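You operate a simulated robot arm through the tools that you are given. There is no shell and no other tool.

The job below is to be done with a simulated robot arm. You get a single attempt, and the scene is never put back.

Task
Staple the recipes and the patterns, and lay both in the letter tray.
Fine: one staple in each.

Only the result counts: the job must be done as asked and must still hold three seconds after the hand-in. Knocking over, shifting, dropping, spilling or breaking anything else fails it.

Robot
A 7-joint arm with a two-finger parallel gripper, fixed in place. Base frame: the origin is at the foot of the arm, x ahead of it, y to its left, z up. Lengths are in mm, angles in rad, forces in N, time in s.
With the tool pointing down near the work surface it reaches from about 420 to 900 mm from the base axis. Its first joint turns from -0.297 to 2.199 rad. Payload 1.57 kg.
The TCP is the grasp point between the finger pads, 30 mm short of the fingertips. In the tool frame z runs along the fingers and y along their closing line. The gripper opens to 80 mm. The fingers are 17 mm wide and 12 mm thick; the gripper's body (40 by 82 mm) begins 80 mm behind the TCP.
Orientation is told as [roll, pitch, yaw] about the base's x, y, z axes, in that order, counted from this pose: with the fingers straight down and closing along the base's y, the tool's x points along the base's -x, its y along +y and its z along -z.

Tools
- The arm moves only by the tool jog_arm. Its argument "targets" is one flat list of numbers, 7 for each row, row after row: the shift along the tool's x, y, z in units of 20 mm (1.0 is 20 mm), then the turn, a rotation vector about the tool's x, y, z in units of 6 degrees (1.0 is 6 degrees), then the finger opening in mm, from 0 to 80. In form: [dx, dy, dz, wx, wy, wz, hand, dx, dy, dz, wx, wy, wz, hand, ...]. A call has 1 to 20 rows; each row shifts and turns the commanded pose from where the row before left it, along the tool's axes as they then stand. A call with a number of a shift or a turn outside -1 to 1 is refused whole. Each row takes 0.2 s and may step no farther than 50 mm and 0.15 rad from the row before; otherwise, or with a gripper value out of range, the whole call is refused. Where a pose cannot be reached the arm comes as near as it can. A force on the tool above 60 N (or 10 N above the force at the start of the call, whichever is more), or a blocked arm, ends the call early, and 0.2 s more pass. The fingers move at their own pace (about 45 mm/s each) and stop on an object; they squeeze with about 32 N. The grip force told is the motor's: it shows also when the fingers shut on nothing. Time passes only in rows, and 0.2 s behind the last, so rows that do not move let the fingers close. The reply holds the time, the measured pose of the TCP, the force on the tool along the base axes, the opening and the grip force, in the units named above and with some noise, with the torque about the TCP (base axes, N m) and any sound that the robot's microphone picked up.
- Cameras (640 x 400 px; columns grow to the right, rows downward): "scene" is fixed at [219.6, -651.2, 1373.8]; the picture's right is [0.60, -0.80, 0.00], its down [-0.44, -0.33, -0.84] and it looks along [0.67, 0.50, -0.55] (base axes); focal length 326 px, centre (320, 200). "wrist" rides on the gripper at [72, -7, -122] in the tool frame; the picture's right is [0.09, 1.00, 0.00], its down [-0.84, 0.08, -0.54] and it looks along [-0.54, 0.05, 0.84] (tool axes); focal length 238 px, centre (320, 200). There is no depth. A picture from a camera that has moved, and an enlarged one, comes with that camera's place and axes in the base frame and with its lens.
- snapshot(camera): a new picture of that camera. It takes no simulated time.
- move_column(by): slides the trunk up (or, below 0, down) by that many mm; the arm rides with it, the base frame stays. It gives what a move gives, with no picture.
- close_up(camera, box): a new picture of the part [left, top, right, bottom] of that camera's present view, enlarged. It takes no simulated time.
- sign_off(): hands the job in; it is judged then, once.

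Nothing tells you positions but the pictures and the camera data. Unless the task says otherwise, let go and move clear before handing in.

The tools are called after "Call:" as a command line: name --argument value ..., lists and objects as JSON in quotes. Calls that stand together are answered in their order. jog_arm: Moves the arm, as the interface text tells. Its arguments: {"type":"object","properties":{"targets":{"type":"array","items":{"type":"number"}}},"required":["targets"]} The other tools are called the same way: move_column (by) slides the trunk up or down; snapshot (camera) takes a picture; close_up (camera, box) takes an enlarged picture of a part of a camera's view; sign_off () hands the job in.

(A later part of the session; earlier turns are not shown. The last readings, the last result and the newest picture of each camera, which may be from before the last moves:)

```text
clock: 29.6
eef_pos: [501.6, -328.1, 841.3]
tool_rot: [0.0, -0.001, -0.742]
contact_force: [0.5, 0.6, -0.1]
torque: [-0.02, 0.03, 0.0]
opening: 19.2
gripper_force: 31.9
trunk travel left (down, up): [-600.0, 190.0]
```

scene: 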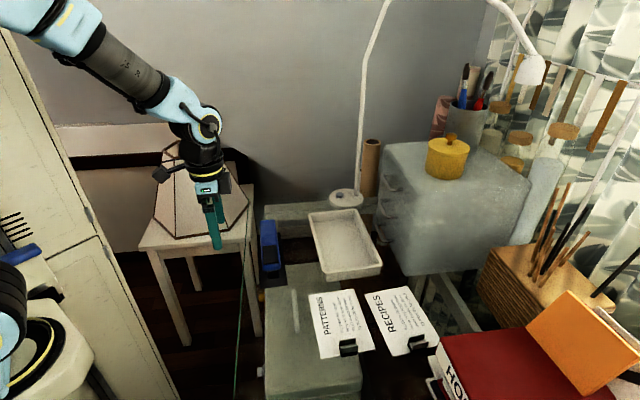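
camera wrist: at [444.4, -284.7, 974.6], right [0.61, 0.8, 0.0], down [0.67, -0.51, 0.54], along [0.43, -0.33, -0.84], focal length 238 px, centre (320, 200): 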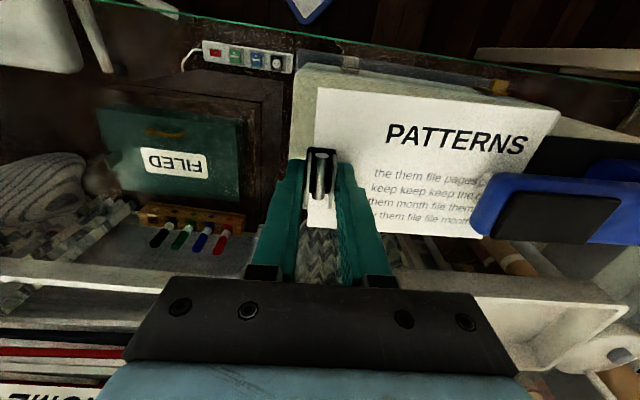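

Still no contact at 8 mm above the resting height. Continuing down gently.

Call:
jog_arm --targets '[0, 0, 0.1, 0, 0, 0, 0]'

Call:
jog_arm --targets '[0, 0, 0.1, 0, 0, 0, 0]'

```text
clock: 30.0
eef_pos: [500.9, -327.5, 839.6]
tool_rot: [0.001, -0.002, -0.742]
contact_force: [-0.3, -0.2, 0.7]
torque: [0.11, -0.07, 0.0]
opening: 19.3
gripper_force: 32.0
trunk travel left (down, up): [-600.0, 190.0]
```

```text
clock: 30.4
eef_pos: [502.6, -327.2, 838.2]
tool_rot: [0.0, 0.002, -0.741]
contact_force: [-0.1, -0.7, 3.0]
torque: [0.16, -0.17, -0.07]
opening: 19.0
gripper_force: 32.5
trunk travel left (down, up): [-600.0, 190.0]
```

The sheet now rests on the stapler's base plate (about 3 N up-force). I'll let go, back straight up, and look.

Call:
jog_arm --targets '[0, 0, 0, 0, 0, 0, 40, 0, 0, 0, 0, 0, 0, 40, 0, 0, 0, 0, 0, 0, 40]'

Call:
jog_arm --targets '[0, 0, -1, 0, 0, 0, 40, 0, 0, -1, 0, 0, 0, 40, 0, 0, -1, 0, 0, 0, 40, 0, 0, -1, 0, 0, 0, 40]'

Call:
snapshot --camera "wrist"

Call:
close_up --camera "wrist" --box '[300, 40, 620, 240]'

```text
clock: 31.2
eef_pos: [502.3, -328.2, 837.1]
tool_rot: [0.0, 0.002, -0.742]
contact_force: [-0.5, -0.1, -0.2]
torque: [-0.02, 0.0, 0.01]
opening: 39.9
gripper_force: 0.1
trunk travel left (down, up): [-600.0, 190.0]
```

```text
clock: 32.2
eef_pos: [502.0, -326.3, 917.7]
tool_rot: [0.001, 0.001, -0.741]
contact_force: [0.9, -0.9, 0.4]
torque: [0.03, 0.0, -0.01]
opening: 39.8
gripper_force: 0.1
trunk travel left (down, up): [-600.0, 190.0]
```

```text
taken
camera wrist: at [444.9, -284.5, 1038.4], right [0.61, 0.8, 0.0], down [0.67, -0.51, 0.54], along [0.43, -0.33, -0.84], focal length 238 px, centre (320, 200)
```

wrist: 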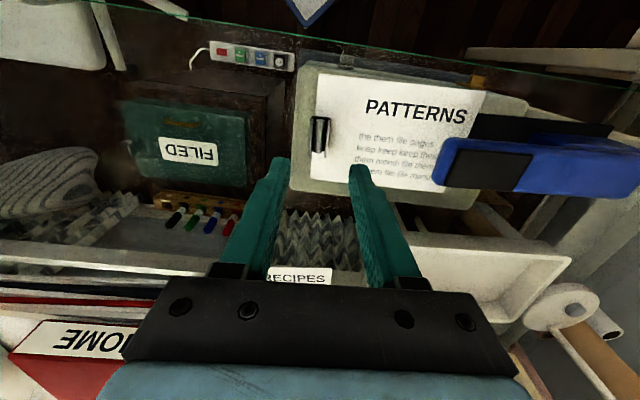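

```text
2.00 times, centred on (460, 140) of wrist
camera zoom: at [444.9, -284.5, 1038.4], right [0.61, 0.8, 0.0], down [0.67, -0.51, 0.54], along [0.43, -0.33, -0.84], focal length 477 px, centre (40, 320)
```

zoom: 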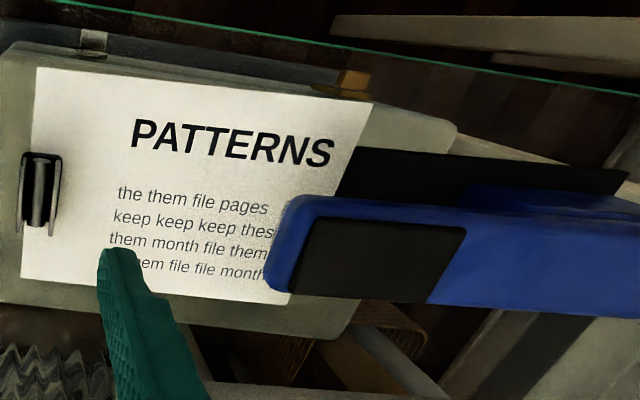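

The PATTERNS stack lies with its edge under the stapler head. I'll close the fingers and go above the press pad at about (592,-230).

Call:
jog_arm --targets '[0, 0.94, 0, 0, 0, 0, 0, 0, 0.94, 0, 0, 0, 0, 0, 0, 0.94, 0, 0, 0, 0, 0, 0, 0.94, 0, 0, 0, 0, 0, 0, 0.94, 0, 0, 0, 0, 0, 0, 0.94, 0, 0, 0, 0, 0, 0, 0.94, 0, 0, 0, 0, 0]'

Call:
snapshot --camera "wrist"

Call:
close_up --camera "wrist" --box '[200, 60, 440, 210]'

Call:
snapshot --camera "scene"

```text
clock: 33.8
eef_pos: [590.4, -231.7, 917.2]
tool_rot: [0.0, -0.001, -0.741]
contact_force: [-0.6, -0.7, -0.5]
torque: [0.01, 0.01, 0.03]
opening: 0.0
gripper_force: 21.2
trunk travel left (down, up): [-600.0, 190.0]
```

```text
taken
camera wrist: at [533.6, -188.0, 1038.5], right [0.61, 0.8, 0.0], down [0.67, -0.51, 0.54], along [0.43, -0.33, -0.84], focal length 238 px, centre (320, 200)
```

wrist: 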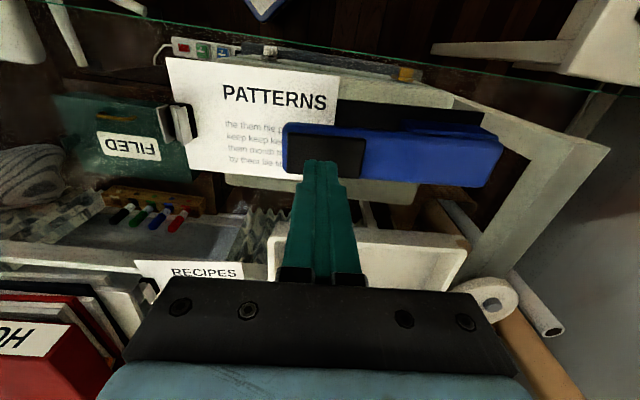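

```text
2.67 times, centred on (320, 135) of wrist
camera zoom: at [533.6, -188.0, 1038.5], right [0.61, 0.8, 0.0], down [0.67, -0.51, 0.54], along [0.43, -0.33, -0.84], focal length 636 px, centre (320, 373)
```

zoom: 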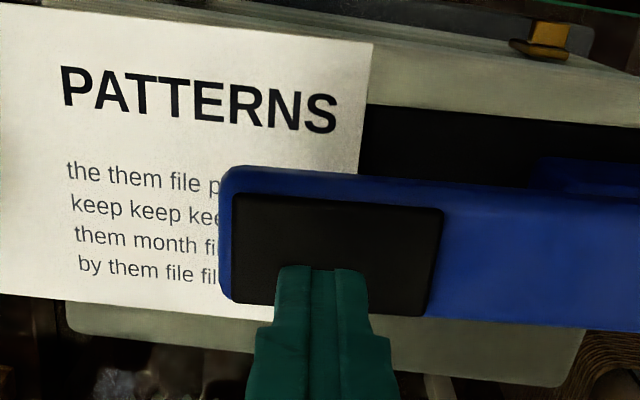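

```text
taken
```

scene: 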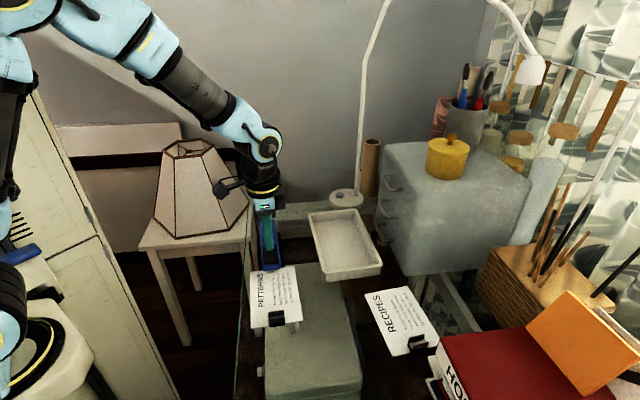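

The fingertips sit right over the middle of the press pad. I'll come down near it, then press in small steps while listening.

Call:
jog_arm --targets '[0, 0, 0.7, 0, 0, 0, 0, 0, 0, 0.6, 0, 0, 0, 0]'

Call:
jog_arm --targets '[0, 0, 0.2, 0, 0, 0, 0, 0, 0, 0.2, 0, 0, 0, 0]'

```text
clock: 34.4
eef_pos: [590.6, -231.5, 890.9]
tool_rot: [-0.001, 0.0, -0.742]
contact_force: [-0.2, -0.1, 1.6]
torque: [0.01, 0.02, 0.02]
opening: 0.2
gripper_force: 21.4
trunk travel left (down, up): [-600.0, 190.0]
```

```text
clock: 35.0
eef_pos: [591.2, -231.2, 883.2]
tool_rot: [0.0, -0.001, -0.743]
contact_force: [-1.3, -5.5, 7.3]
torque: [-0.07, -0.02, -0.02]
opening: 0.1
gripper_force: 21.2
trunk travel left (down, up): [-600.0, 190.0]
```

The pad is in contact and moving with about 7 N. Continuing down.

Call:
jog_arm --targets '[0, 0, 0.2, 0, 0, 0, 0, 0, 0, 0.2, 0, 0, 0, 0]'

Call:
close_up --camera "wrist" --box '[200, 60, 440, 210]'

```text
clock: 35.6
eef_pos: [589.9, -232.0, 877.5]
tool_rot: [0.001, 0.0, -0.742]
contact_force: [-4.1, -5.0, 24.3]
torque: [0.06, 0.02, -0.02]
opening: 0.0
gripper_force: 21.3
trunk travel left (down, up): [-600.0, 190.0]
```

```text
2.67 times, centred on (320, 135) of wrist
camera zoom: at [533.1, -188.2, 998.2], right [0.61, 0.8, 0.0], down [0.67, -0.51, 0.54], along [0.43, -0.33, -0.84], focal length 636 px, centre (320, 373)
```

zoom: 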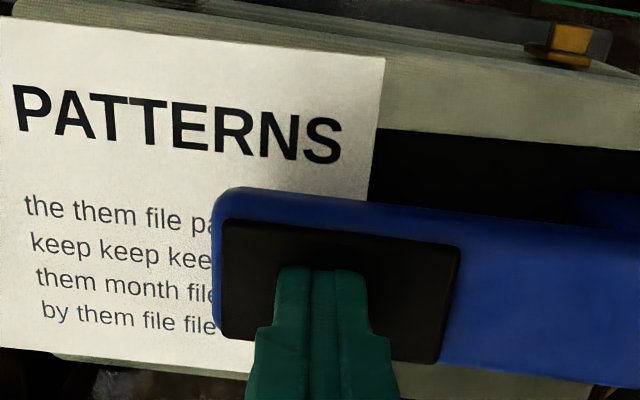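

Pad depressed about 9 mm at 24 N; the sheet has not moved. Pressing on.

Call:
jog_arm --targets '[0, 0, 0.2, 0, 0, 0, 0, 0, 0, 0.15, 0, 0, 0, 0]'

```text
clock: 36.1
eef_pos: [590.6, -232.2, 876.4]
tool_rot: [0.004, -0.006, -0.741]
contact_force: [-17.7, 1.5, 42.9]
torque: [0.44, 0.25, 0.16]
opening: 0.0
gripper_force: 21.2
trunk travel left (down, up): [-600.0, 190.0]
stopped in row 2: the force on the tool passed its limit at 66 N (the readings are from after the stop); the commanded pose is now the measured one
```

The press stopped at the force limit with the pad about 12 mm down and no click heard. I'll look at the situation before doing anything else.

Call:
snapshot --camera "wrist"

Call:
close_up --camera "wrist" --box '[200, 60, 440, 210]'

Call:
close_up --camera "scene" --box '[220, 170, 340, 340]'

```text
taken
camera wrist: at [532.6, -188.0, 997.1], right [0.61, 0.8, 0.0], down [0.66, -0.51, 0.55], along [0.44, -0.33, -0.84], focal length 238 px, centre (320, 200)
```

wrist: 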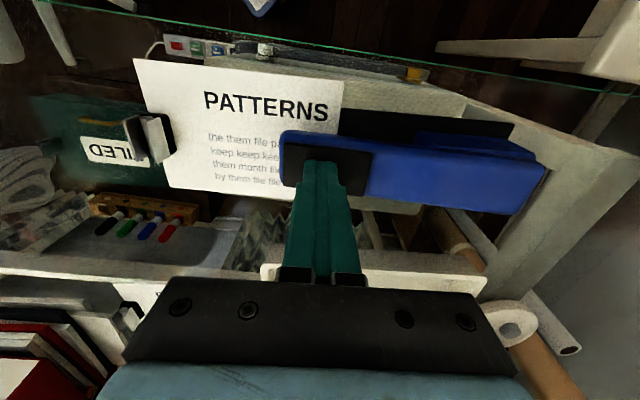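

```text
2.67 times, centred on (320, 135) of wrist
camera zoom: at [532.6, -188.0, 997.1], right [0.61, 0.8, 0.0], down [0.66, -0.51, 0.55], along [0.44, -0.33, -0.84], focal length 636 px, centre (320, 373)
```

zoom: 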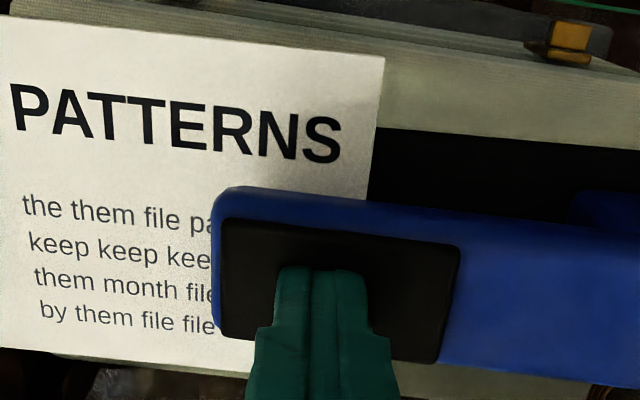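

```text
2.35 times, centred on (280, 255) of scene
camera zoom: at [219.6, -651.2, 1373.8], right [0.6, -0.8, 0.0], down [-0.44, -0.33, -0.84], along [0.67, 0.5, -0.55], focal length 766 px, centre (414, 71)
```

zoom: 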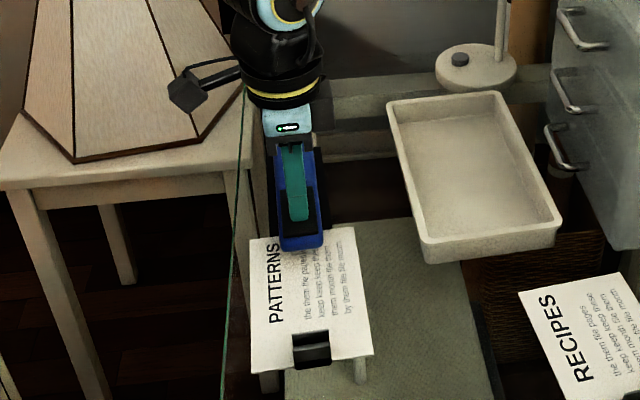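

No click yet and the sheet has kept its place. I'll add a little more press from here.

Call:
jog_arm --targets '[0, 0, 0.1, 0, 0, 0, 0]'

```text
clock: 36.5
eef_pos: [591.8, -231.8, 876.8]
tool_rot: [0.004, -0.008, -0.742]
contact_force: [-18.0, 1.7, 43.0]
torque: [0.48, 0.25, 0.18]
opening: 0.2
gripper_force: 21.6
trunk travel left (down, up): [-600.0, 190.0]
stopped in row 1: the force on the tool passed its limit at 63 N (the readings are from after the stop); the commanded pose is now the measured one
```

It is at a hard stop with no staple sound, so I'll back off and inspect the mouth from the side again before pressing differently.

Call:
jog_arm --targets '[0, 0, -1, 0, 0, 0, 0, 0, 0, -1, 0, 0, 0, 0, 0, 0, -1, 0, 0, 0, 0, 0, 0, -0.5, 0, 0, 0, 0]'

Call:
jog_arm --targets '[0.95, 0.25, 0, 0, 0, 0, 80, 0.95, 0.25, 0, 0, 0, 0, 80, 0.95, 0.25, 0, 0, 0, 0, 80, 0.95, 0.25, 0, 0, 0, 0, 80, 0.95, 0.25, 0, 0, 0, 0, 80, 0, 0, 0, 0, -0.97, 0, 80, 0, 0, 0, 0, -0.97, 0, 80, 0, 0, 0, 0, -0.97, 0, 80, 0, 0, 0, 0, -0.97, 0, 80, 0, 0, 0, 0, -0.97, 0, 80, 0, 0, 0, 0, -0.97, 0, 80]'

Call:
snapshot --camera "wrist"

Call:
close_up --camera "wrist" --box '[180, 80, 400, 220]'

```text
clock: 37.5
eef_pos: [592.5, -232.4, 943.6]
tool_rot: [0.003, -0.007, -0.741]
contact_force: [-0.2, 0.4, 0.7]
torque: [-0.01, 0.01, -0.01]
opening: 0.1
gripper_force: 21.1
trunk travel left (down, up): [-600.0, 190.0]
```

```text
clock: 39.9
eef_pos: [538.8, -149.9, 943.2]
tool_rot: [0.003, -0.619, -0.743]
contact_force: [-0.2, -0.3, -0.7]
torque: [0.02, 0.03, 0.01]
opening: 80.2
gripper_force: 0.0
trunk travel left (down, up): [-600.0, 190.0]
```

```text
taken
camera wrist: at [439.5, -67.6, 1000.5], right [0.62, 0.78, -0.05], down [0.32, -0.19, 0.93], along [0.72, -0.59, -0.37], focal length 238 px, centre (320, 200)
```

wrist: 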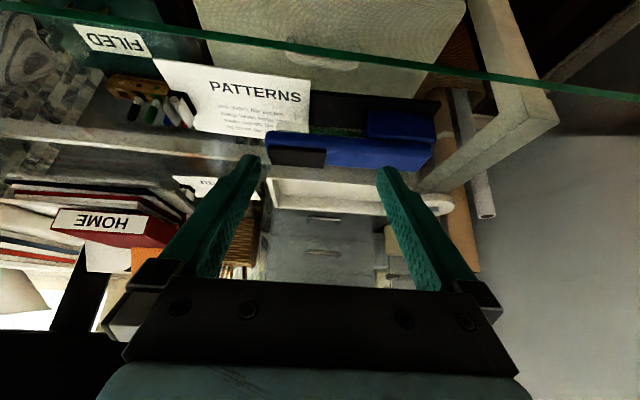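

```text
2.86 times, centred on (290, 150) of wrist
camera zoom: at [439.5, -67.6, 1000.5], right [0.62, 0.78, -0.05], down [0.32, -0.19, 0.93], along [0.72, -0.59, -0.37], focal length 681 px, centre (406, 343)
```

zoom: 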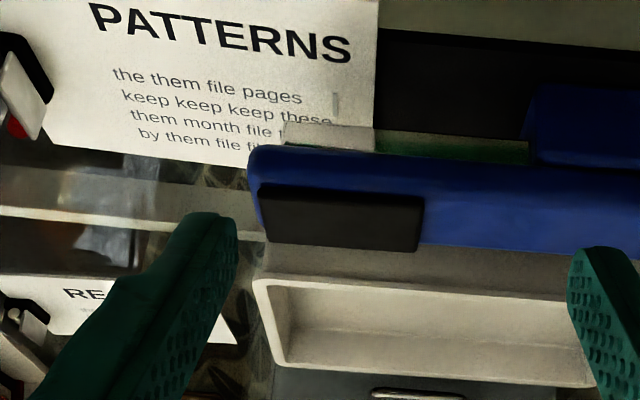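

There is a small bar-like mark on the sheet near the stapler head at (335,103) in the enlargement, which may be a staple. Looking closer.

Call:
close_up --camera "wrist" --box '[260, 95, 320, 135]'

Call:
close_up --camera "scene" --box '[240, 240, 310, 340]'

```text
10.00 times, centred on (290, 115) of wrist
camera zoom: at [439.5, -67.6, 1000.5], right [0.62, 0.78, -0.05], down [0.32, -0.19, 0.93], along [0.72, -0.59, -0.37], focal length 2384 px, centre (620, 1050)
```

zoom: 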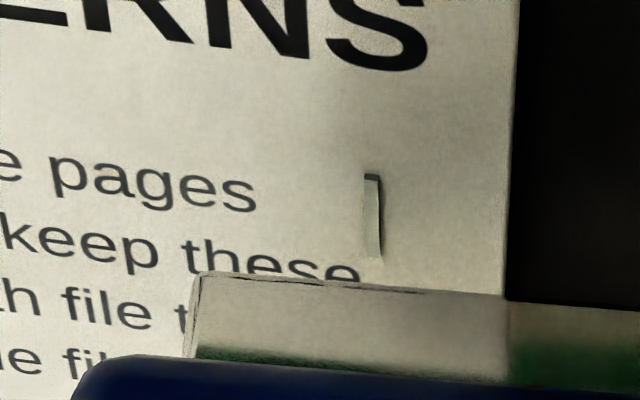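

```text
4.00 times, centred on (275, 290) of scene
camera zoom: at [219.6, -651.2, 1373.8], right [0.6, -0.8, 0.0], down [-0.44, -0.33, -0.84], along [0.67, 0.5, -0.55], focal length 1303 px, centre (500, -160)
```

zoom: 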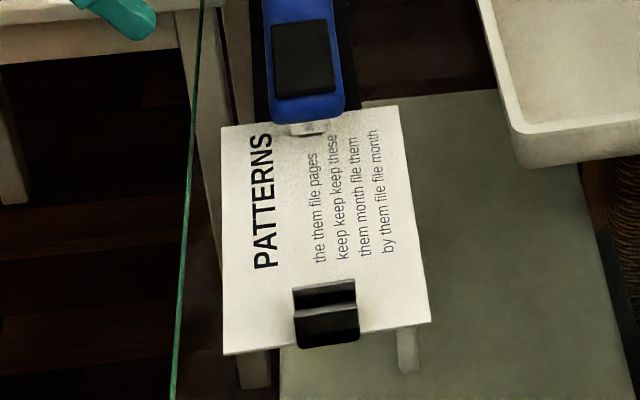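

That is a staple: the PATTERNS stack is stapled, without any reported sound. Now I'll level the tool and go back above its clip to pick it up.

Call:
jog_arm --targets '[0, 0, 0, 0, 0.98, 0, 50, 0, 0, 0, 0, 0.98, 0, 50, 0, 0, 0, 0, 0.98, 0, 50, 0, 0, 0, 0, 0.98, 0, 50, 0, 0, 0, 0, 0.98, 0, 50, 0, 0, 0, 0, 0.98, 0, 50, -0.581, -0.977, 0.145, 0, 0, 0, 50, -0.581, -0.977, 0.145, 0, 0, 0, 50, -0.581, -0.977, 0.145, 0, 0, 0, 50, -0.581, -0.977, 0.145, 0, 0, 0, 50, -0.581, -0.977, 0.145, 0, 0, 0, 50, -0.581, -0.977, 0.145, 0, 0, 0, 50, -0.581, -0.977, 0.145, 0, 0, 0, 50, -0.581, -0.977, 0.145, 0, 0, 0, 50]'

Call:
close_up --camera "wrist" --box '[240, 40, 560, 240]'

Call:
close_up --camera "wrist" --box '[250, 70, 410, 170]'

```text
clock: 42.9
eef_pos: [503.4, -327.2, 919.8]
tool_rot: [0.004, -0.002, -0.742]
contact_force: [0.4, 0.6, -0.3]
torque: [0.0, -0.01, 0.0]
opening: 49.9
gripper_force: 0.0
trunk travel left (down, up): [-600.0, 190.0]
```

```text
2.00 times, centred on (400, 140) of wrist
camera zoom: at [445.0, -284.1, 1040.8], right [0.61, 0.8, 0.0], down [0.67, -0.51, 0.54], along [0.43, -0.33, -0.84], focal length 477 px, centre (160, 320)
```

zoom: 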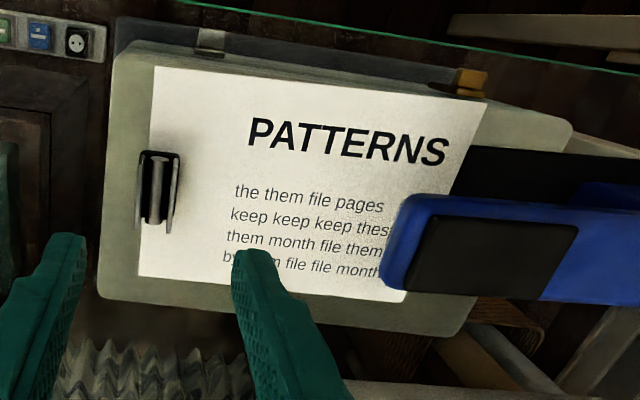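

```text
4.00 times, centred on (330, 120) of wrist
camera zoom: at [445.0, -284.1, 1040.8], right [0.61, 0.8, 0.0], down [0.67, -0.51, 0.54], along [0.43, -0.33, -0.84], focal length 953 px, centre (280, 520)
```

zoom: 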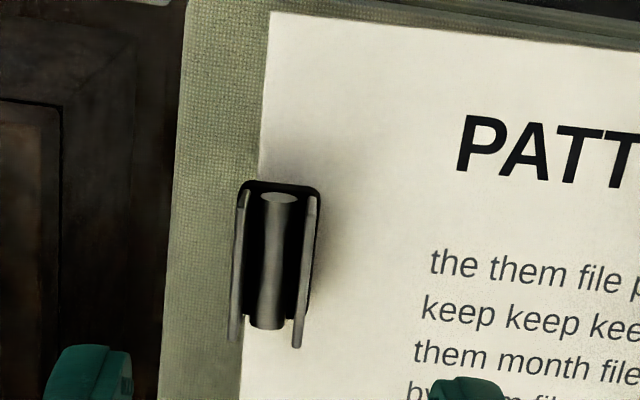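

The clip is about 2 mm off the tool centre; I'll correct this, come down, and close on it again.

Call:
jog_arm --targets '[0, -0.1, 1, 0, 0, 0, 50, 0, 0, 1, 0, 0, 0, 50, 0, 0, 1, 0, 0, 0, 50, 0, 0, 0.8, 0, 0, 0, 50, 0, 0, 0.4, 0, 0, 0, 50]'

Call:
close_up --camera "wrist" --box '[240, 110, 400, 210]'

```text
clock: 44.1
eef_pos: [500.7, -329.1, 835.3]
tool_rot: [0.003, -0.002, -0.743]
contact_force: [0.0, 0.1, -0.5]
torque: [0.01, 0.02, -0.02]
opening: 49.9
gripper_force: 0.0
trunk travel left (down, up): [-600.0, 190.0]
```

```text
4.00 times, centred on (320, 160) of wrist
camera zoom: at [443.5, -285.6, 957.1], right [0.61, 0.8, 0.0], down [0.67, -0.51, 0.54], along [0.43, -0.33, -0.84], focal length 953 px, centre (320, 360)
```

zoom: 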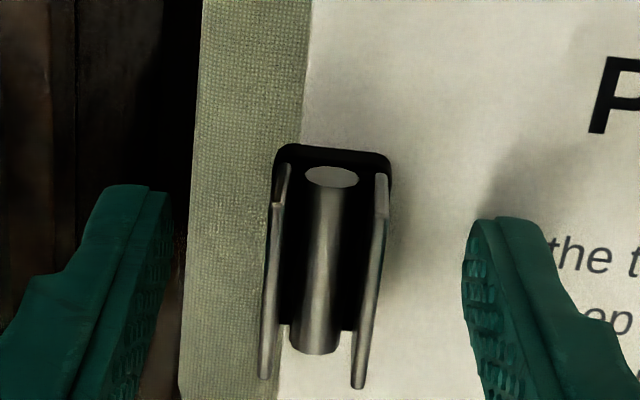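

Clear of everything; closing on the clip and then lifting a few millimetres.

Call:
jog_arm --targets '[0, 0, 0, 0, 0, 0, 0, 0, 0, 0, 0, 0, 0, 0, 0, 0, 0, 0, 0, 0, 0, 0, 0, 0, 0, 0, 0, 0]'

Call:
jog_arm --targets '[0, 0, -0.25, 0, 0, 0, 0, 0, 0, -0.25, 0, 0, 0, 0]'

Call:
snapshot --camera "wrist"

Call:
close_up --camera "wrist" --box '[400, 60, 640, 210]'

```text
clock: 45.1
eef_pos: [500.8, -328.4, 836.1]
tool_rot: [0.004, -0.001, -0.741]
contact_force: [-0.7, 0.0, 1.4]
torque: [0.09, -0.05, -0.02]
opening: 19.3
gripper_force: 31.8
trunk travel left (down, up): [-600.0, 190.0]
```

```text
clock: 45.7
eef_pos: [500.4, -327.3, 846.0]
tool_rot: [0.003, 0.0, -0.743]
contact_force: [0.0, 0.7, -0.9]
torque: [-0.03, 0.04, -0.01]
opening: 19.1
gripper_force: 31.7
trunk travel left (down, up): [-600.0, 190.0]
```

```text
taken
camera wrist: at [443.4, -285.4, 967.1], right [0.61, 0.8, 0.0], down [0.67, -0.51, 0.54], along [0.43, -0.33, -0.84], focal length 238 px, centre (320, 200)
```

wrist: 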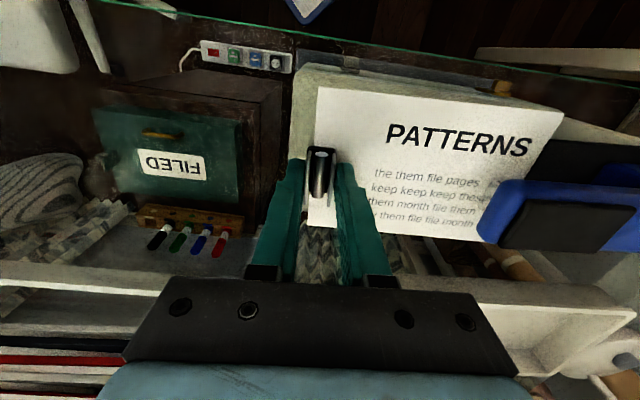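

```text
2.67 times, centred on (520, 135) of wrist
camera zoom: at [443.4, -285.4, 967.1], right [0.61, 0.8, 0.0], down [0.67, -0.51, 0.54], along [0.43, -0.33, -0.84], focal length 636 px, centre (-213, 373)
```

zoom: 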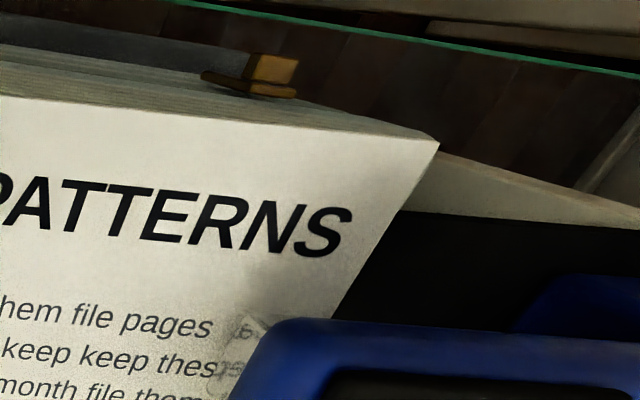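

The stack is held, its leading edge slightly up and free inside the mouth. I'll pull it straight back out of the stapler, lift it, and shift toward the tray.

Call:
jog_arm --targets '[0, -1, 0, 0, 0, 0, 0, 0, -1, 0, 0, 0, 0, 0, 0, -1, 0, 0, 0, 0, 0, 0, -1, 0, 0, 0, 0, 0, 0, -1, 0, 0, 0, 0, 0, 0, 0, -1, 0, 0, 0, 0, 0, 0, -1, 0, 0, 0, 0, 0, 0, -0.75, 0, 0, 0, 0]'

Call:
snapshot --camera "wrist"

Call:
close_up --camera "wrist" --box '[300, 70, 580, 245]'

Call:
snapshot --camera "scene"

```text
clock: 47.5
eef_pos: [431.3, -403.0, 900.5]
tool_rot: [0.003, 0.0, -0.743]
contact_force: [-0.1, 0.4, -0.5]
torque: [-0.01, 0.07, 0.0]
opening: 19.2
gripper_force: 32.7
trunk travel left (down, up): [-600.0, 190.0]
```

```text
taken
camera wrist: at [374.7, -359.4, 1021.8], right [0.61, 0.8, 0.0], down [0.67, -0.51, 0.54], along [0.43, -0.33, -0.84], focal length 238 px, centre (320, 200)
```

wrist: 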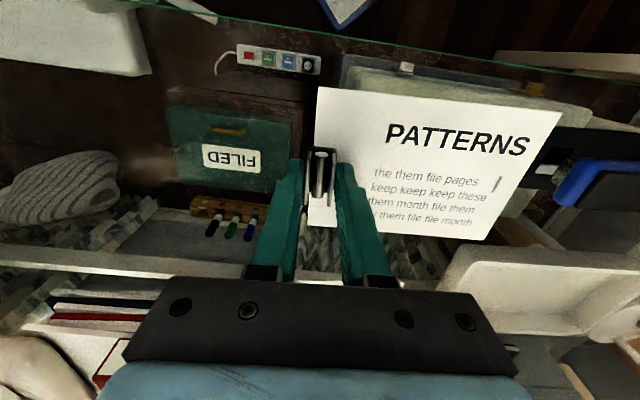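

```text
2.29 times, centred on (440, 158) of wrist
camera zoom: at [374.7, -359.4, 1021.8], right [0.61, 0.8, 0.0], down [0.67, -0.51, 0.54], along [0.43, -0.33, -0.84], focal length 545 px, centre (46, 297)
```

zoom: 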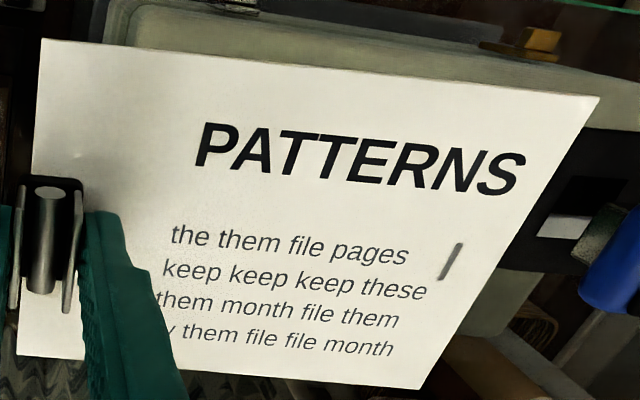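

```text
taken
```

scene: 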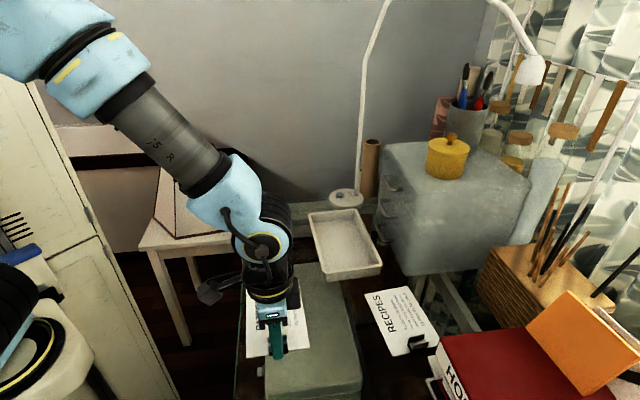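

One staple shows clearly in the sheet. I'll zoom in on it to confirm it is just one, then carry on sideways.

Call:
close_up --camera "wrist" --box '[470, 160, 530, 200]'

Call:
jog_arm --targets '[-1, 0, 0, 0, 0, 0, 0, -1, 0, 0, 0, 0, 0, 0, -1, 0, 0, 0, 0, 0, 0, -1, 0, 0, 0, 0, 0, 0, -1, 0, 0, 0, 0, 0, 0, -0.363, 0.923, 0, 0, 0, 0, 0, -0.363, 0.923, 0, 0, 0, 0, 0, -0.363, 0.923, 0, 0, 0, 0, 0, -0.363, 0.923, 0, 0, 0, 0, 0, -0.363, 0.923, 0, 0, 0, 0, 0, -0.363, 0.923, 0, 0, 0, 0, 0]'

Call:
snapshot --camera "wrist"

Call:
snapshot --camera "scene"

```text
10.00 times, centred on (500, 180) of wrist
camera zoom: at [374.7, -359.4, 1021.8], right [0.61, 0.8, 0.0], down [0.67, -0.51, 0.54], along [0.43, -0.33, -0.84], focal length 2384 px, centre (-1480, 400)
```

zoom: 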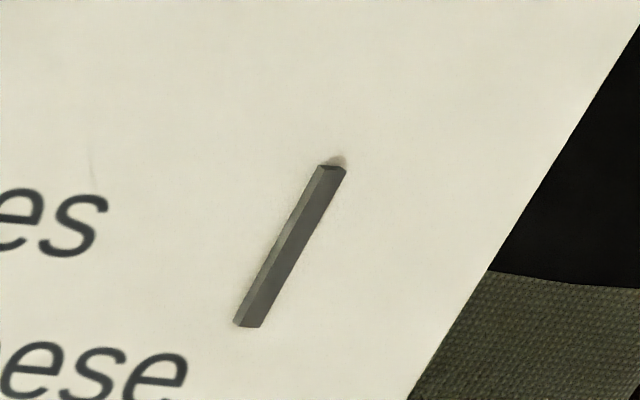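

```text
clock: 49.9
eef_pos: [614.7, -417.5, 900.3]
tool_rot: [0.003, -0.003, -0.746]
contact_force: [0.2, -0.8, -1.2]
torque: [-0.01, -0.02, 0.01]
opening: 19.0
gripper_force: 32.3
trunk travel left (down, up): [-600.0, 190.0]
```

```text
taken
camera wrist: at [556.7, -374.7, 1022.1], right [0.61, 0.8, 0.0], down [0.67, -0.51, 0.54], along [0.43, -0.33, -0.84], focal length 238 px, centre (320, 200)
```

wrist: 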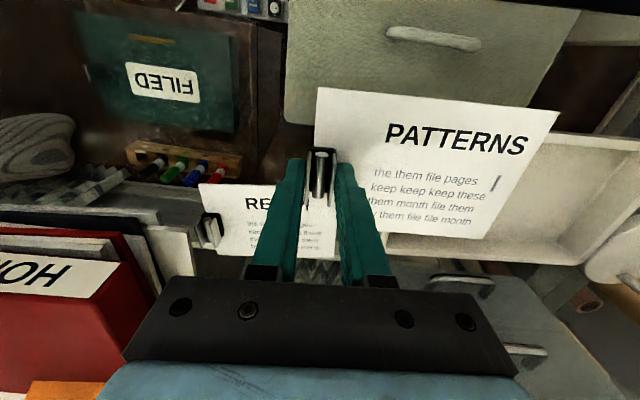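

```text
taken
```

scene: 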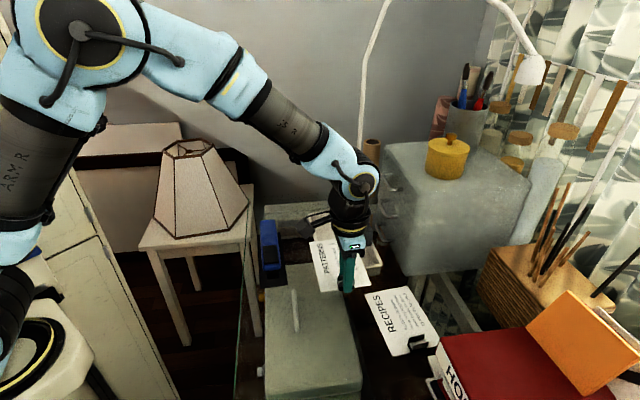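

The stack hovers over the near end of the tray and everything is clear. Moving on to the target above the tray.

Call:
jog_arm --targets '[-0.356, 0.928, 0, 0, 0, 0, 0, -0.356, 0.928, 0, 0, 0, 0, 0, -0.356, 0.928, 0, 0, 0, 0, 0, -0.356, 0.928, 0, 0, 0, 0, 0, -0.356, 0.928, 0, 0, 0, 0, 0, -0.356, 0.928, 0, 0, 0, 0, 0]'

Call:
snapshot --camera "wrist"

Call:
close_up --camera "wrist" --box '[240, 60, 640, 310]'

Call:
close_up --camera "scene" --box '[290, 150, 450, 300]'

```text
clock: 51.3
eef_pos: [721.0, -363.8, 900.8]
tool_rot: [0.005, -0.001, -0.745]
contact_force: [-0.9, -1.1, -0.6]
torque: [0.0, 0.0, -0.01]
opening: 19.1
gripper_force: 31.7
trunk travel left (down, up): [-600.0, 190.0]
```

```text
taken
camera wrist: at [663.5, -321.5, 1022.5], right [0.61, 0.8, 0.0], down [0.67, -0.51, 0.54], along [0.43, -0.33, -0.84], focal length 238 px, centre (320, 200)
```

wrist: 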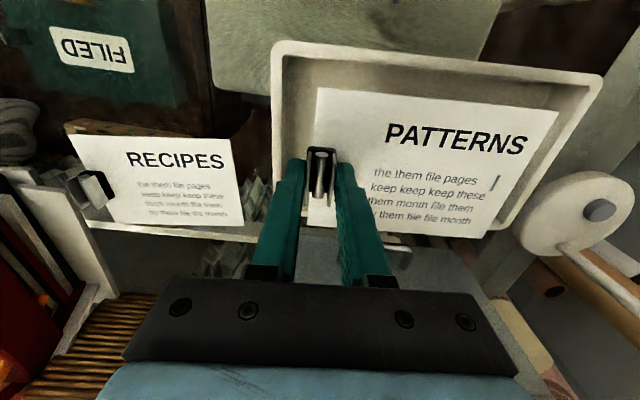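

```text
1.60 times, centred on (440, 185) of wrist
camera zoom: at [663.5, -321.5, 1022.5], right [0.61, 0.8, 0.0], down [0.67, -0.51, 0.54], along [0.43, -0.33, -0.84], focal length 381 px, centre (128, 224)
```

zoom: 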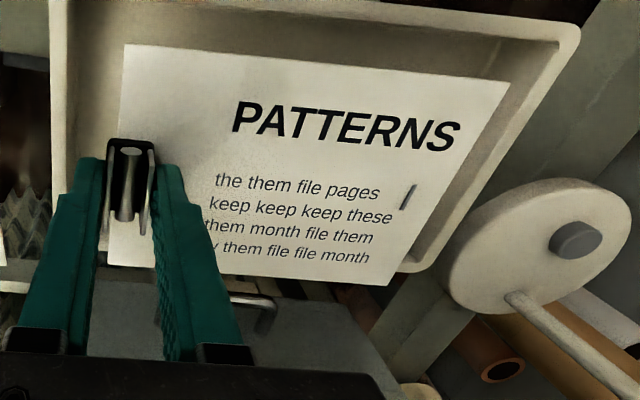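

```text
2.67 times, centred on (370, 225) of scene
camera zoom: at [219.6, -651.2, 1373.8], right [0.6, -0.8, 0.0], down [-0.44, -0.33, -0.84], along [0.67, 0.5, -0.55], focal length 868 px, centre (187, 133)
```

zoom: 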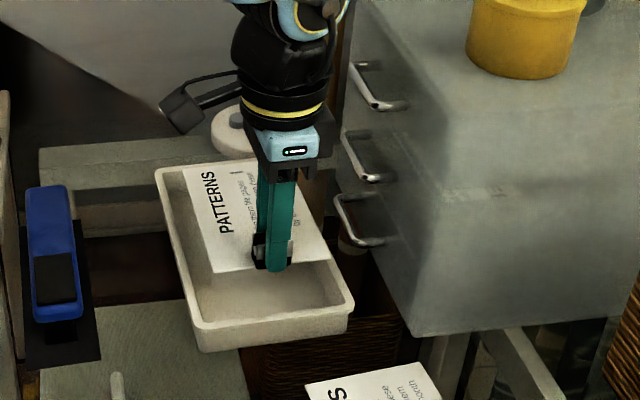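

The stack is centred over the tray with about 8 mm side clearance. I'll lower it into the tray in stages.

Call:
jog_arm --targets '[0, 0.15, 1, 0, 0, 0, 0, 0, 0, 0.75, 0, 0, 0, 0, 0, 0, 0.5, 0, 0, 0, 0]'

Call:
close_up --camera "wrist" --box '[240, 20, 640, 270]'

Call:
close_up --camera "scene" --box '[290, 150, 450, 300]'

```text
clock: 52.1
eef_pos: [722.8, -361.9, 855.8]
tool_rot: [0.005, 0.0, -0.741]
contact_force: [-0.2, -0.8, -0.8]
torque: [-0.01, 0.04, 0.01]
opening: 18.9
gripper_force: 32.3
trunk travel left (down, up): [-600.0, 190.0]
```

```text
1.60 times, centred on (440, 145) of wrist
camera zoom: at [665.5, -318.8, 976.9], right [0.61, 0.8, 0.0], down [0.67, -0.51, 0.54], along [0.43, -0.33, -0.84], focal length 381 px, centre (128, 288)
```

zoom: 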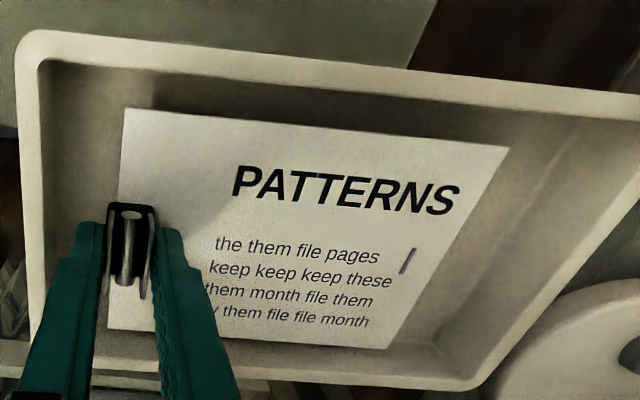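

```text
2.67 times, centred on (370, 225) of scene
camera zoom: at [219.6, -651.2, 1373.8], right [0.6, -0.8, 0.0], down [-0.44, -0.33, -0.84], along [0.67, 0.5, -0.55], focal length 868 px, centre (187, 133)
```

zoom: 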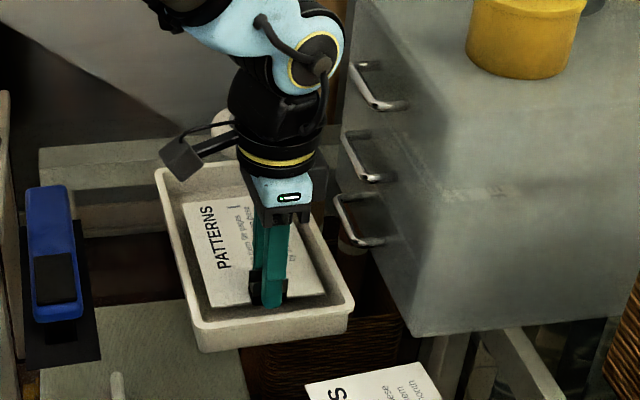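

The stack is inside the tray walls. Lowering the rest in small steps until it touches the floor.

Call:
jog_arm --targets '[0, 0, 0.3, 0, 0, 0, 0, 0, 0, 0.2, 0, 0, 0, 0]'

Call:
jog_arm --targets '[0, 0, 0.1, 0, 0, 0, 0]'

Call:
jog_arm --targets '[0, 0, 0.1, 0, 0, 0, 0]'

```text
clock: 52.7
eef_pos: [723.3, -361.6, 845.8]
tool_rot: [0.003, -0.002, -0.742]
contact_force: [-0.2, 0.4, -1.0]
torque: [-0.01, 0.01, -0.03]
opening: 19.0
gripper_force: 32.1
trunk travel left (down, up): [-600.0, 190.0]
```

```text
clock: 53.1
eef_pos: [723.3, -361.8, 843.2]
tool_rot: [0.002, -0.002, -0.742]
contact_force: [-0.7, 0.5, -0.7]
torque: [-0.03, 0.02, 0.03]
opening: 18.8
gripper_force: 31.7
trunk travel left (down, up): [-600.0, 190.0]
```

```text
clock: 53.5
eef_pos: [723.2, -362.0, 842.5]
tool_rot: [0.003, 0.001, -0.742]
contact_force: [-0.2, 0.1, -0.8]
torque: [-0.01, 0.03, 0.01]
opening: 19.1
gripper_force: 32.3
trunk travel left (down, up): [-600.0, 190.0]
```

Call:
jog_arm --targets '[0, 0, 0.1, 0, 0, 0, 0]'

Call:
jog_arm --targets '[0, 0, 0.1, 0, 0, 0, 0]'

```text
clock: 53.9
eef_pos: [722.9, -362.0, 839.9]
tool_rot: [0.001, -0.001, -0.742]
contact_force: [-0.3, 0.3, 2.2]
torque: [-0.06, 0.02, 0.02]
opening: 19.1
gripper_force: 32.2
trunk travel left (down, up): [-600.0, 190.0]
```

```text
clock: 54.3
eef_pos: [723.4, -362.2, 840.0]
tool_rot: [0.004, -0.004, -0.743]
contact_force: [-1.9, 0.1, 16.2]
torque: [0.15, 0.37, -0.02]
opening: 18.9
gripper_force: 31.8
trunk travel left (down, up): [-600.0, 190.0]
```

Contact with the tray floor at TCP z 840. I'll ease up a millimetre, open just a little, and lift away.

Call:
jog_arm --targets '[0, 0, -0.08, 0, 0, 0, 0, 0, 0, 0, 0, 0, 0, 28, 0, 0, 0, 0, 0, 0, 28]'

Call:
jog_arm --targets '[0, 0, -0.5, 0, 0, 0, 28, 0, 0, -1, 0, 0, 0, 28, 0, 0, -1, 0, 0, 0, 28, 0, 0, -1, 0, 0, 0, 28]'

Call:
snapshot --camera "wrist"

Call:
close_up --camera "scene" --box '[290, 180, 470, 360]'

```text
clock: 55.1
eef_pos: [722.4, -362.9, 840.3]
tool_rot: [0.005, -0.002, -0.742]
contact_force: [-0.4, 0.2, 0.0]
torque: [0.0, 0.02, -0.02]
opening: 28.0
gripper_force: 0.1
trunk travel left (down, up): [-600.0, 190.0]
```

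```text
clock: 56.1
eef_pos: [723.6, -362.3, 911.7]
tool_rot: [0.003, -0.002, -0.741]
contact_force: [0.1, -0.4, -0.8]
torque: [-0.01, 0.03, 0.02]
opening: 28.1
gripper_force: 0.0
trunk travel left (down, up): [-600.0, 190.0]
```

```text
taken
camera wrist: at [666.1, -319.0, 1032.2], right [0.61, 0.8, 0.0], down [0.67, -0.51, 0.54], along [0.43, -0.33, -0.84], focal length 238 px, centre (320, 200)
```

wrist: 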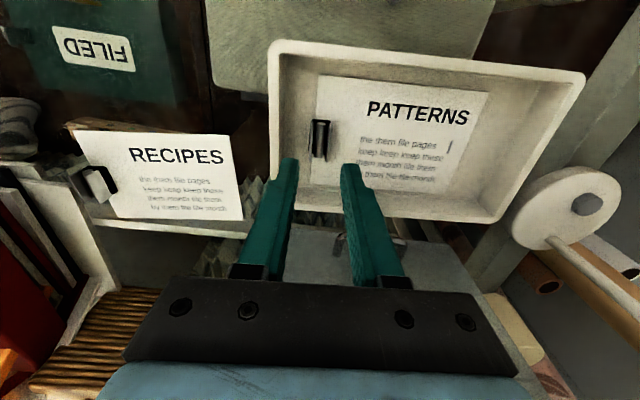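

```text
2.22 times, centred on (380, 270) of scene
camera zoom: at [219.6, -651.2, 1373.8], right [0.6, -0.8, 0.0], down [-0.44, -0.33, -0.84], along [0.67, 0.5, -0.55], focal length 724 px, centre (187, 44)
```

zoom: 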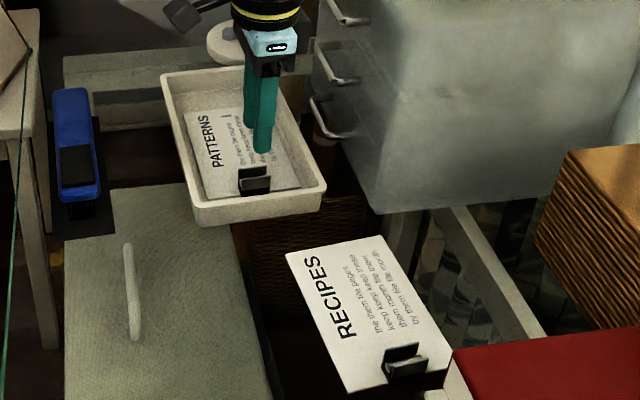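

PATTERNS lies in the tray. Now to RECIPES: I'll rise and move above its clip, keeping clear of the HOME book.

Call:
jog_arm --targets '[0, 0, -1, 0, 0, 0, 60, 0, 0, -1, 0, 0, 0, 60, -0.279, -0.965, 0, 0, 0, 0, 60, -0.279, -0.965, 0, 0, 0, 0, 60, -0.279, -0.965, 0, 0, 0, 0, 60, -0.279, -0.965, 0, 0, 0, 0, 60, -0.279, -0.965, 0, 0, 0, 0, 60, -0.279, -0.965, 0, 0, 0, 0, 60, -0.279, -0.965, 0, 0, 0, 0, 60, -0.279, -0.965, 0, 0, 0, 0, 60, -0.279, -0.965, 0, 0, 0, 0, 60, -0.279, -0.965, 0, 0, 0, 0, 60]'

Call:
snapshot --camera "wrist"

Call:
close_up --camera "wrist" --box '[180, 40, 500, 240]'

Call:
snapshot --camera "scene"

```text
clock: 58.7
eef_pos: [634.2, -541.4, 950.1]
tool_rot: [0.002, -0.001, -0.743]
contact_force: [-0.4, 0.2, 0.6]
torque: [-0.02, 0.0, 0.02]
opening: 60.2
gripper_force: 0.1
trunk travel left (down, up): [-600.0, 190.0]
```

```text
taken
camera wrist: at [576.1, -498.6, 1070.6], right [0.61, 0.8, 0.0], down [0.67, -0.51, 0.54], along [0.43, -0.33, -0.84], focal length 238 px, centre (320, 200)
```

wrist: 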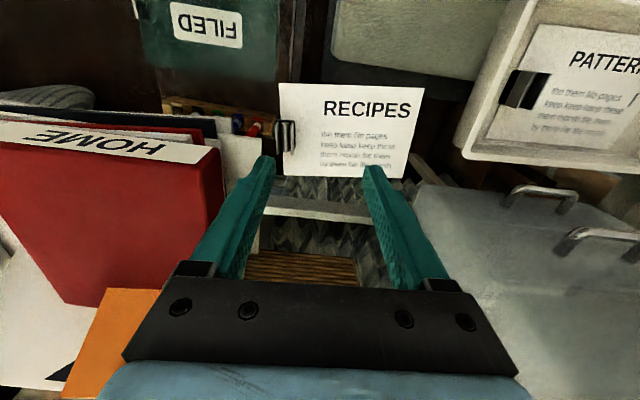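

```text
2.00 times, centred on (340, 140) of wrist
camera zoom: at [576.1, -498.6, 1070.6], right [0.61, 0.8, 0.0], down [0.67, -0.51, 0.54], along [0.43, -0.33, -0.84], focal length 477 px, centre (280, 320)
```

zoom: 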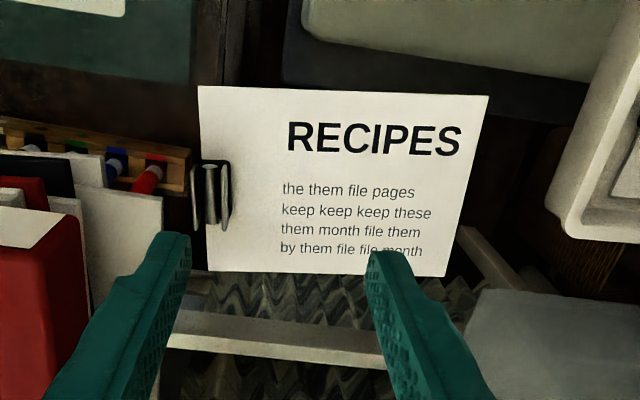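

```text
taken
```

scene: 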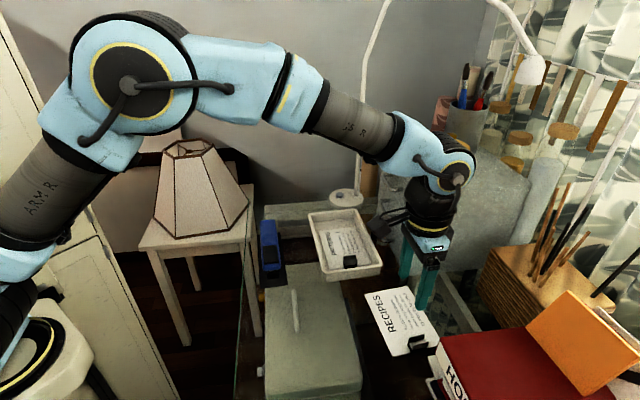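

RECIPES' clip is at about (620,-579), with a low white book edge about 28 mm behind it, so a grip across the clip's width (yaw ≈ +51°) is safer. I'll take a finer look at the clip and then rotate the tool.

Call:
close_up --camera "wrist" --box '[230, 90, 330, 190]'

Call:
jog_arm --targets '[0, 0, 0, 0, 0, -0.974, 60, 0, 0, 0, 0, 0, -0.974, 60, 0, 0, 0, 0, 0, -0.974, 60, 0, 0, 0, 0, 0, -0.974, 60, 0, 0, 0, 0, 0, -0.974, 60, 0, 0, 0, 0, 0, -0.974, 60, 0, 0, 0, 0, 0, -0.974, 60, 0, 0, 0, 0, 0, -0.974, 60, 0, 0, 0, 0, 0, -0.974, 60, 0, 0, 0, 0, 0, -0.974, 60, 0, 0, 0, 0, 0, -0.974, 60, 0, 0, 0, 0, 0, -0.974, 60, 0, 0, 0, 0, 0, -0.974, 60, 0, 0, 0, 0, 0, -0.974, 60, 0, 0, 0, 0, 0, -0.974, 60, 0, 0, 0, 0, 0, -0.974, 60]'

Call:
snapshot --camera "wrist"

Call:
snapshot --camera "scene"

```text
4.00 times, centred on (280, 140) of wrist
camera zoom: at [576.1, -498.6, 1070.6], right [0.61, 0.8, 0.0], down [0.67, -0.51, 0.54], along [0.43, -0.33, -0.84], focal length 953 px, centre (480, 440)
```

zoom: 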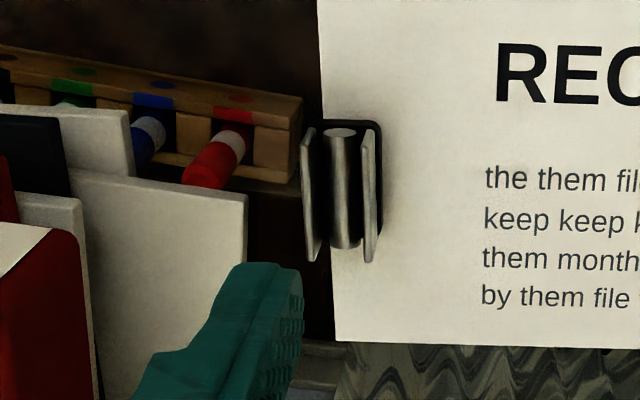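

```text
clock: 62.1
eef_pos: [633.4, -542.4, 949.0]
tool_rot: [-0.002, -0.004, 0.891]
contact_force: [-0.8, 0.3, 0.2]
torque: [-0.01, -0.01, 0.02]
opening: 60.3
gripper_force: 0.1
trunk travel left (down, up): [-600.0, 190.0]
```

```text
taken
camera wrist: at [593.1, -602.8, 1070.3], right [-0.83, 0.56, 0.0], down [0.47, 0.7, 0.54], along [0.3, 0.45, -0.84], focal length 238 px, centre (320, 200)
```

wrist: 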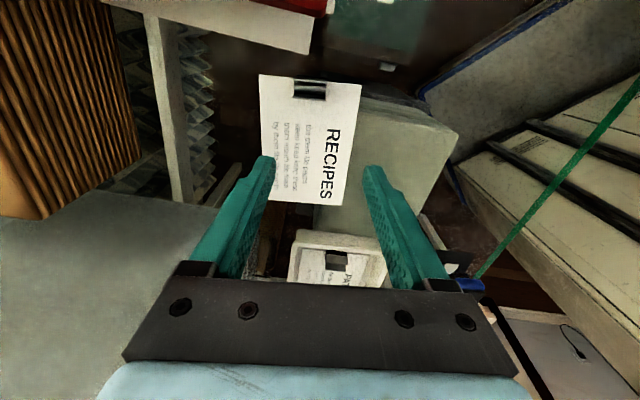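

```text
taken
```

scene: 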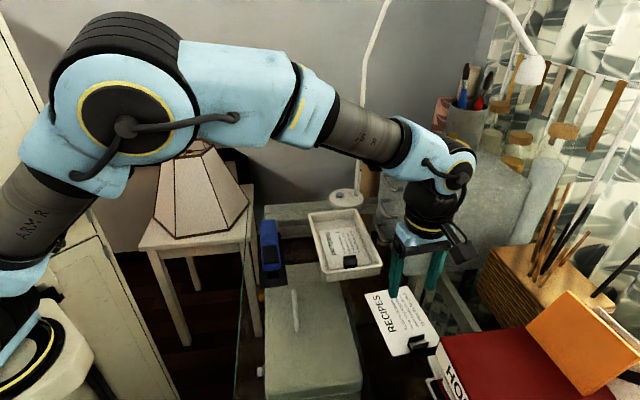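

Yaw is about +51° now, square with the RECIPES stack. Zooming on the clip and its surroundings.

Call:
close_up --camera "wrist" --box '[220, 40, 400, 160]'

Call:
close_up --camera "wrist" --box '[180, 0, 400, 120]'

```text
3.33 times, centred on (310, 100) of wrist
camera zoom: at [593.1, -602.8, 1070.3], right [-0.83, 0.56, 0.0], down [0.47, 0.7, 0.54], along [0.3, 0.45, -0.84], focal length 794 px, centre (353, 533)
```

zoom: 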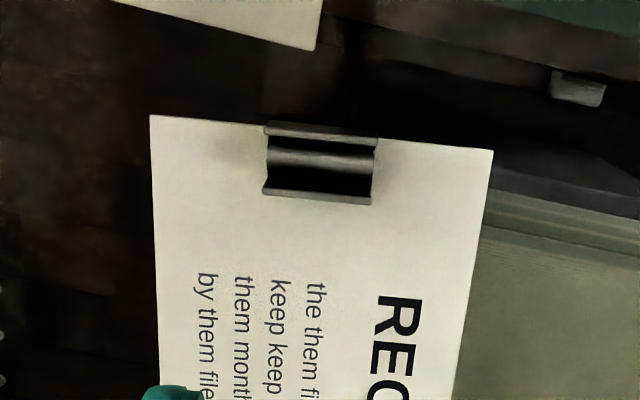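

```text
2.91 times, centred on (290, 60) of wrist
camera zoom: at [593.1, -602.8, 1070.3], right [-0.83, 0.56, 0.0], down [0.47, 0.7, 0.54], along [0.3, 0.45, -0.84], focal length 693 px, centre (407, 607)
```

zoom: 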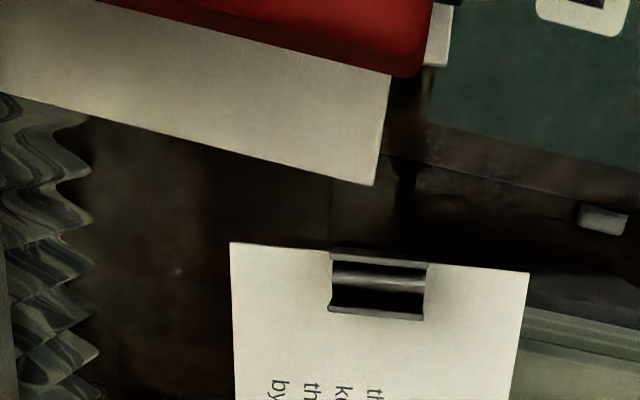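

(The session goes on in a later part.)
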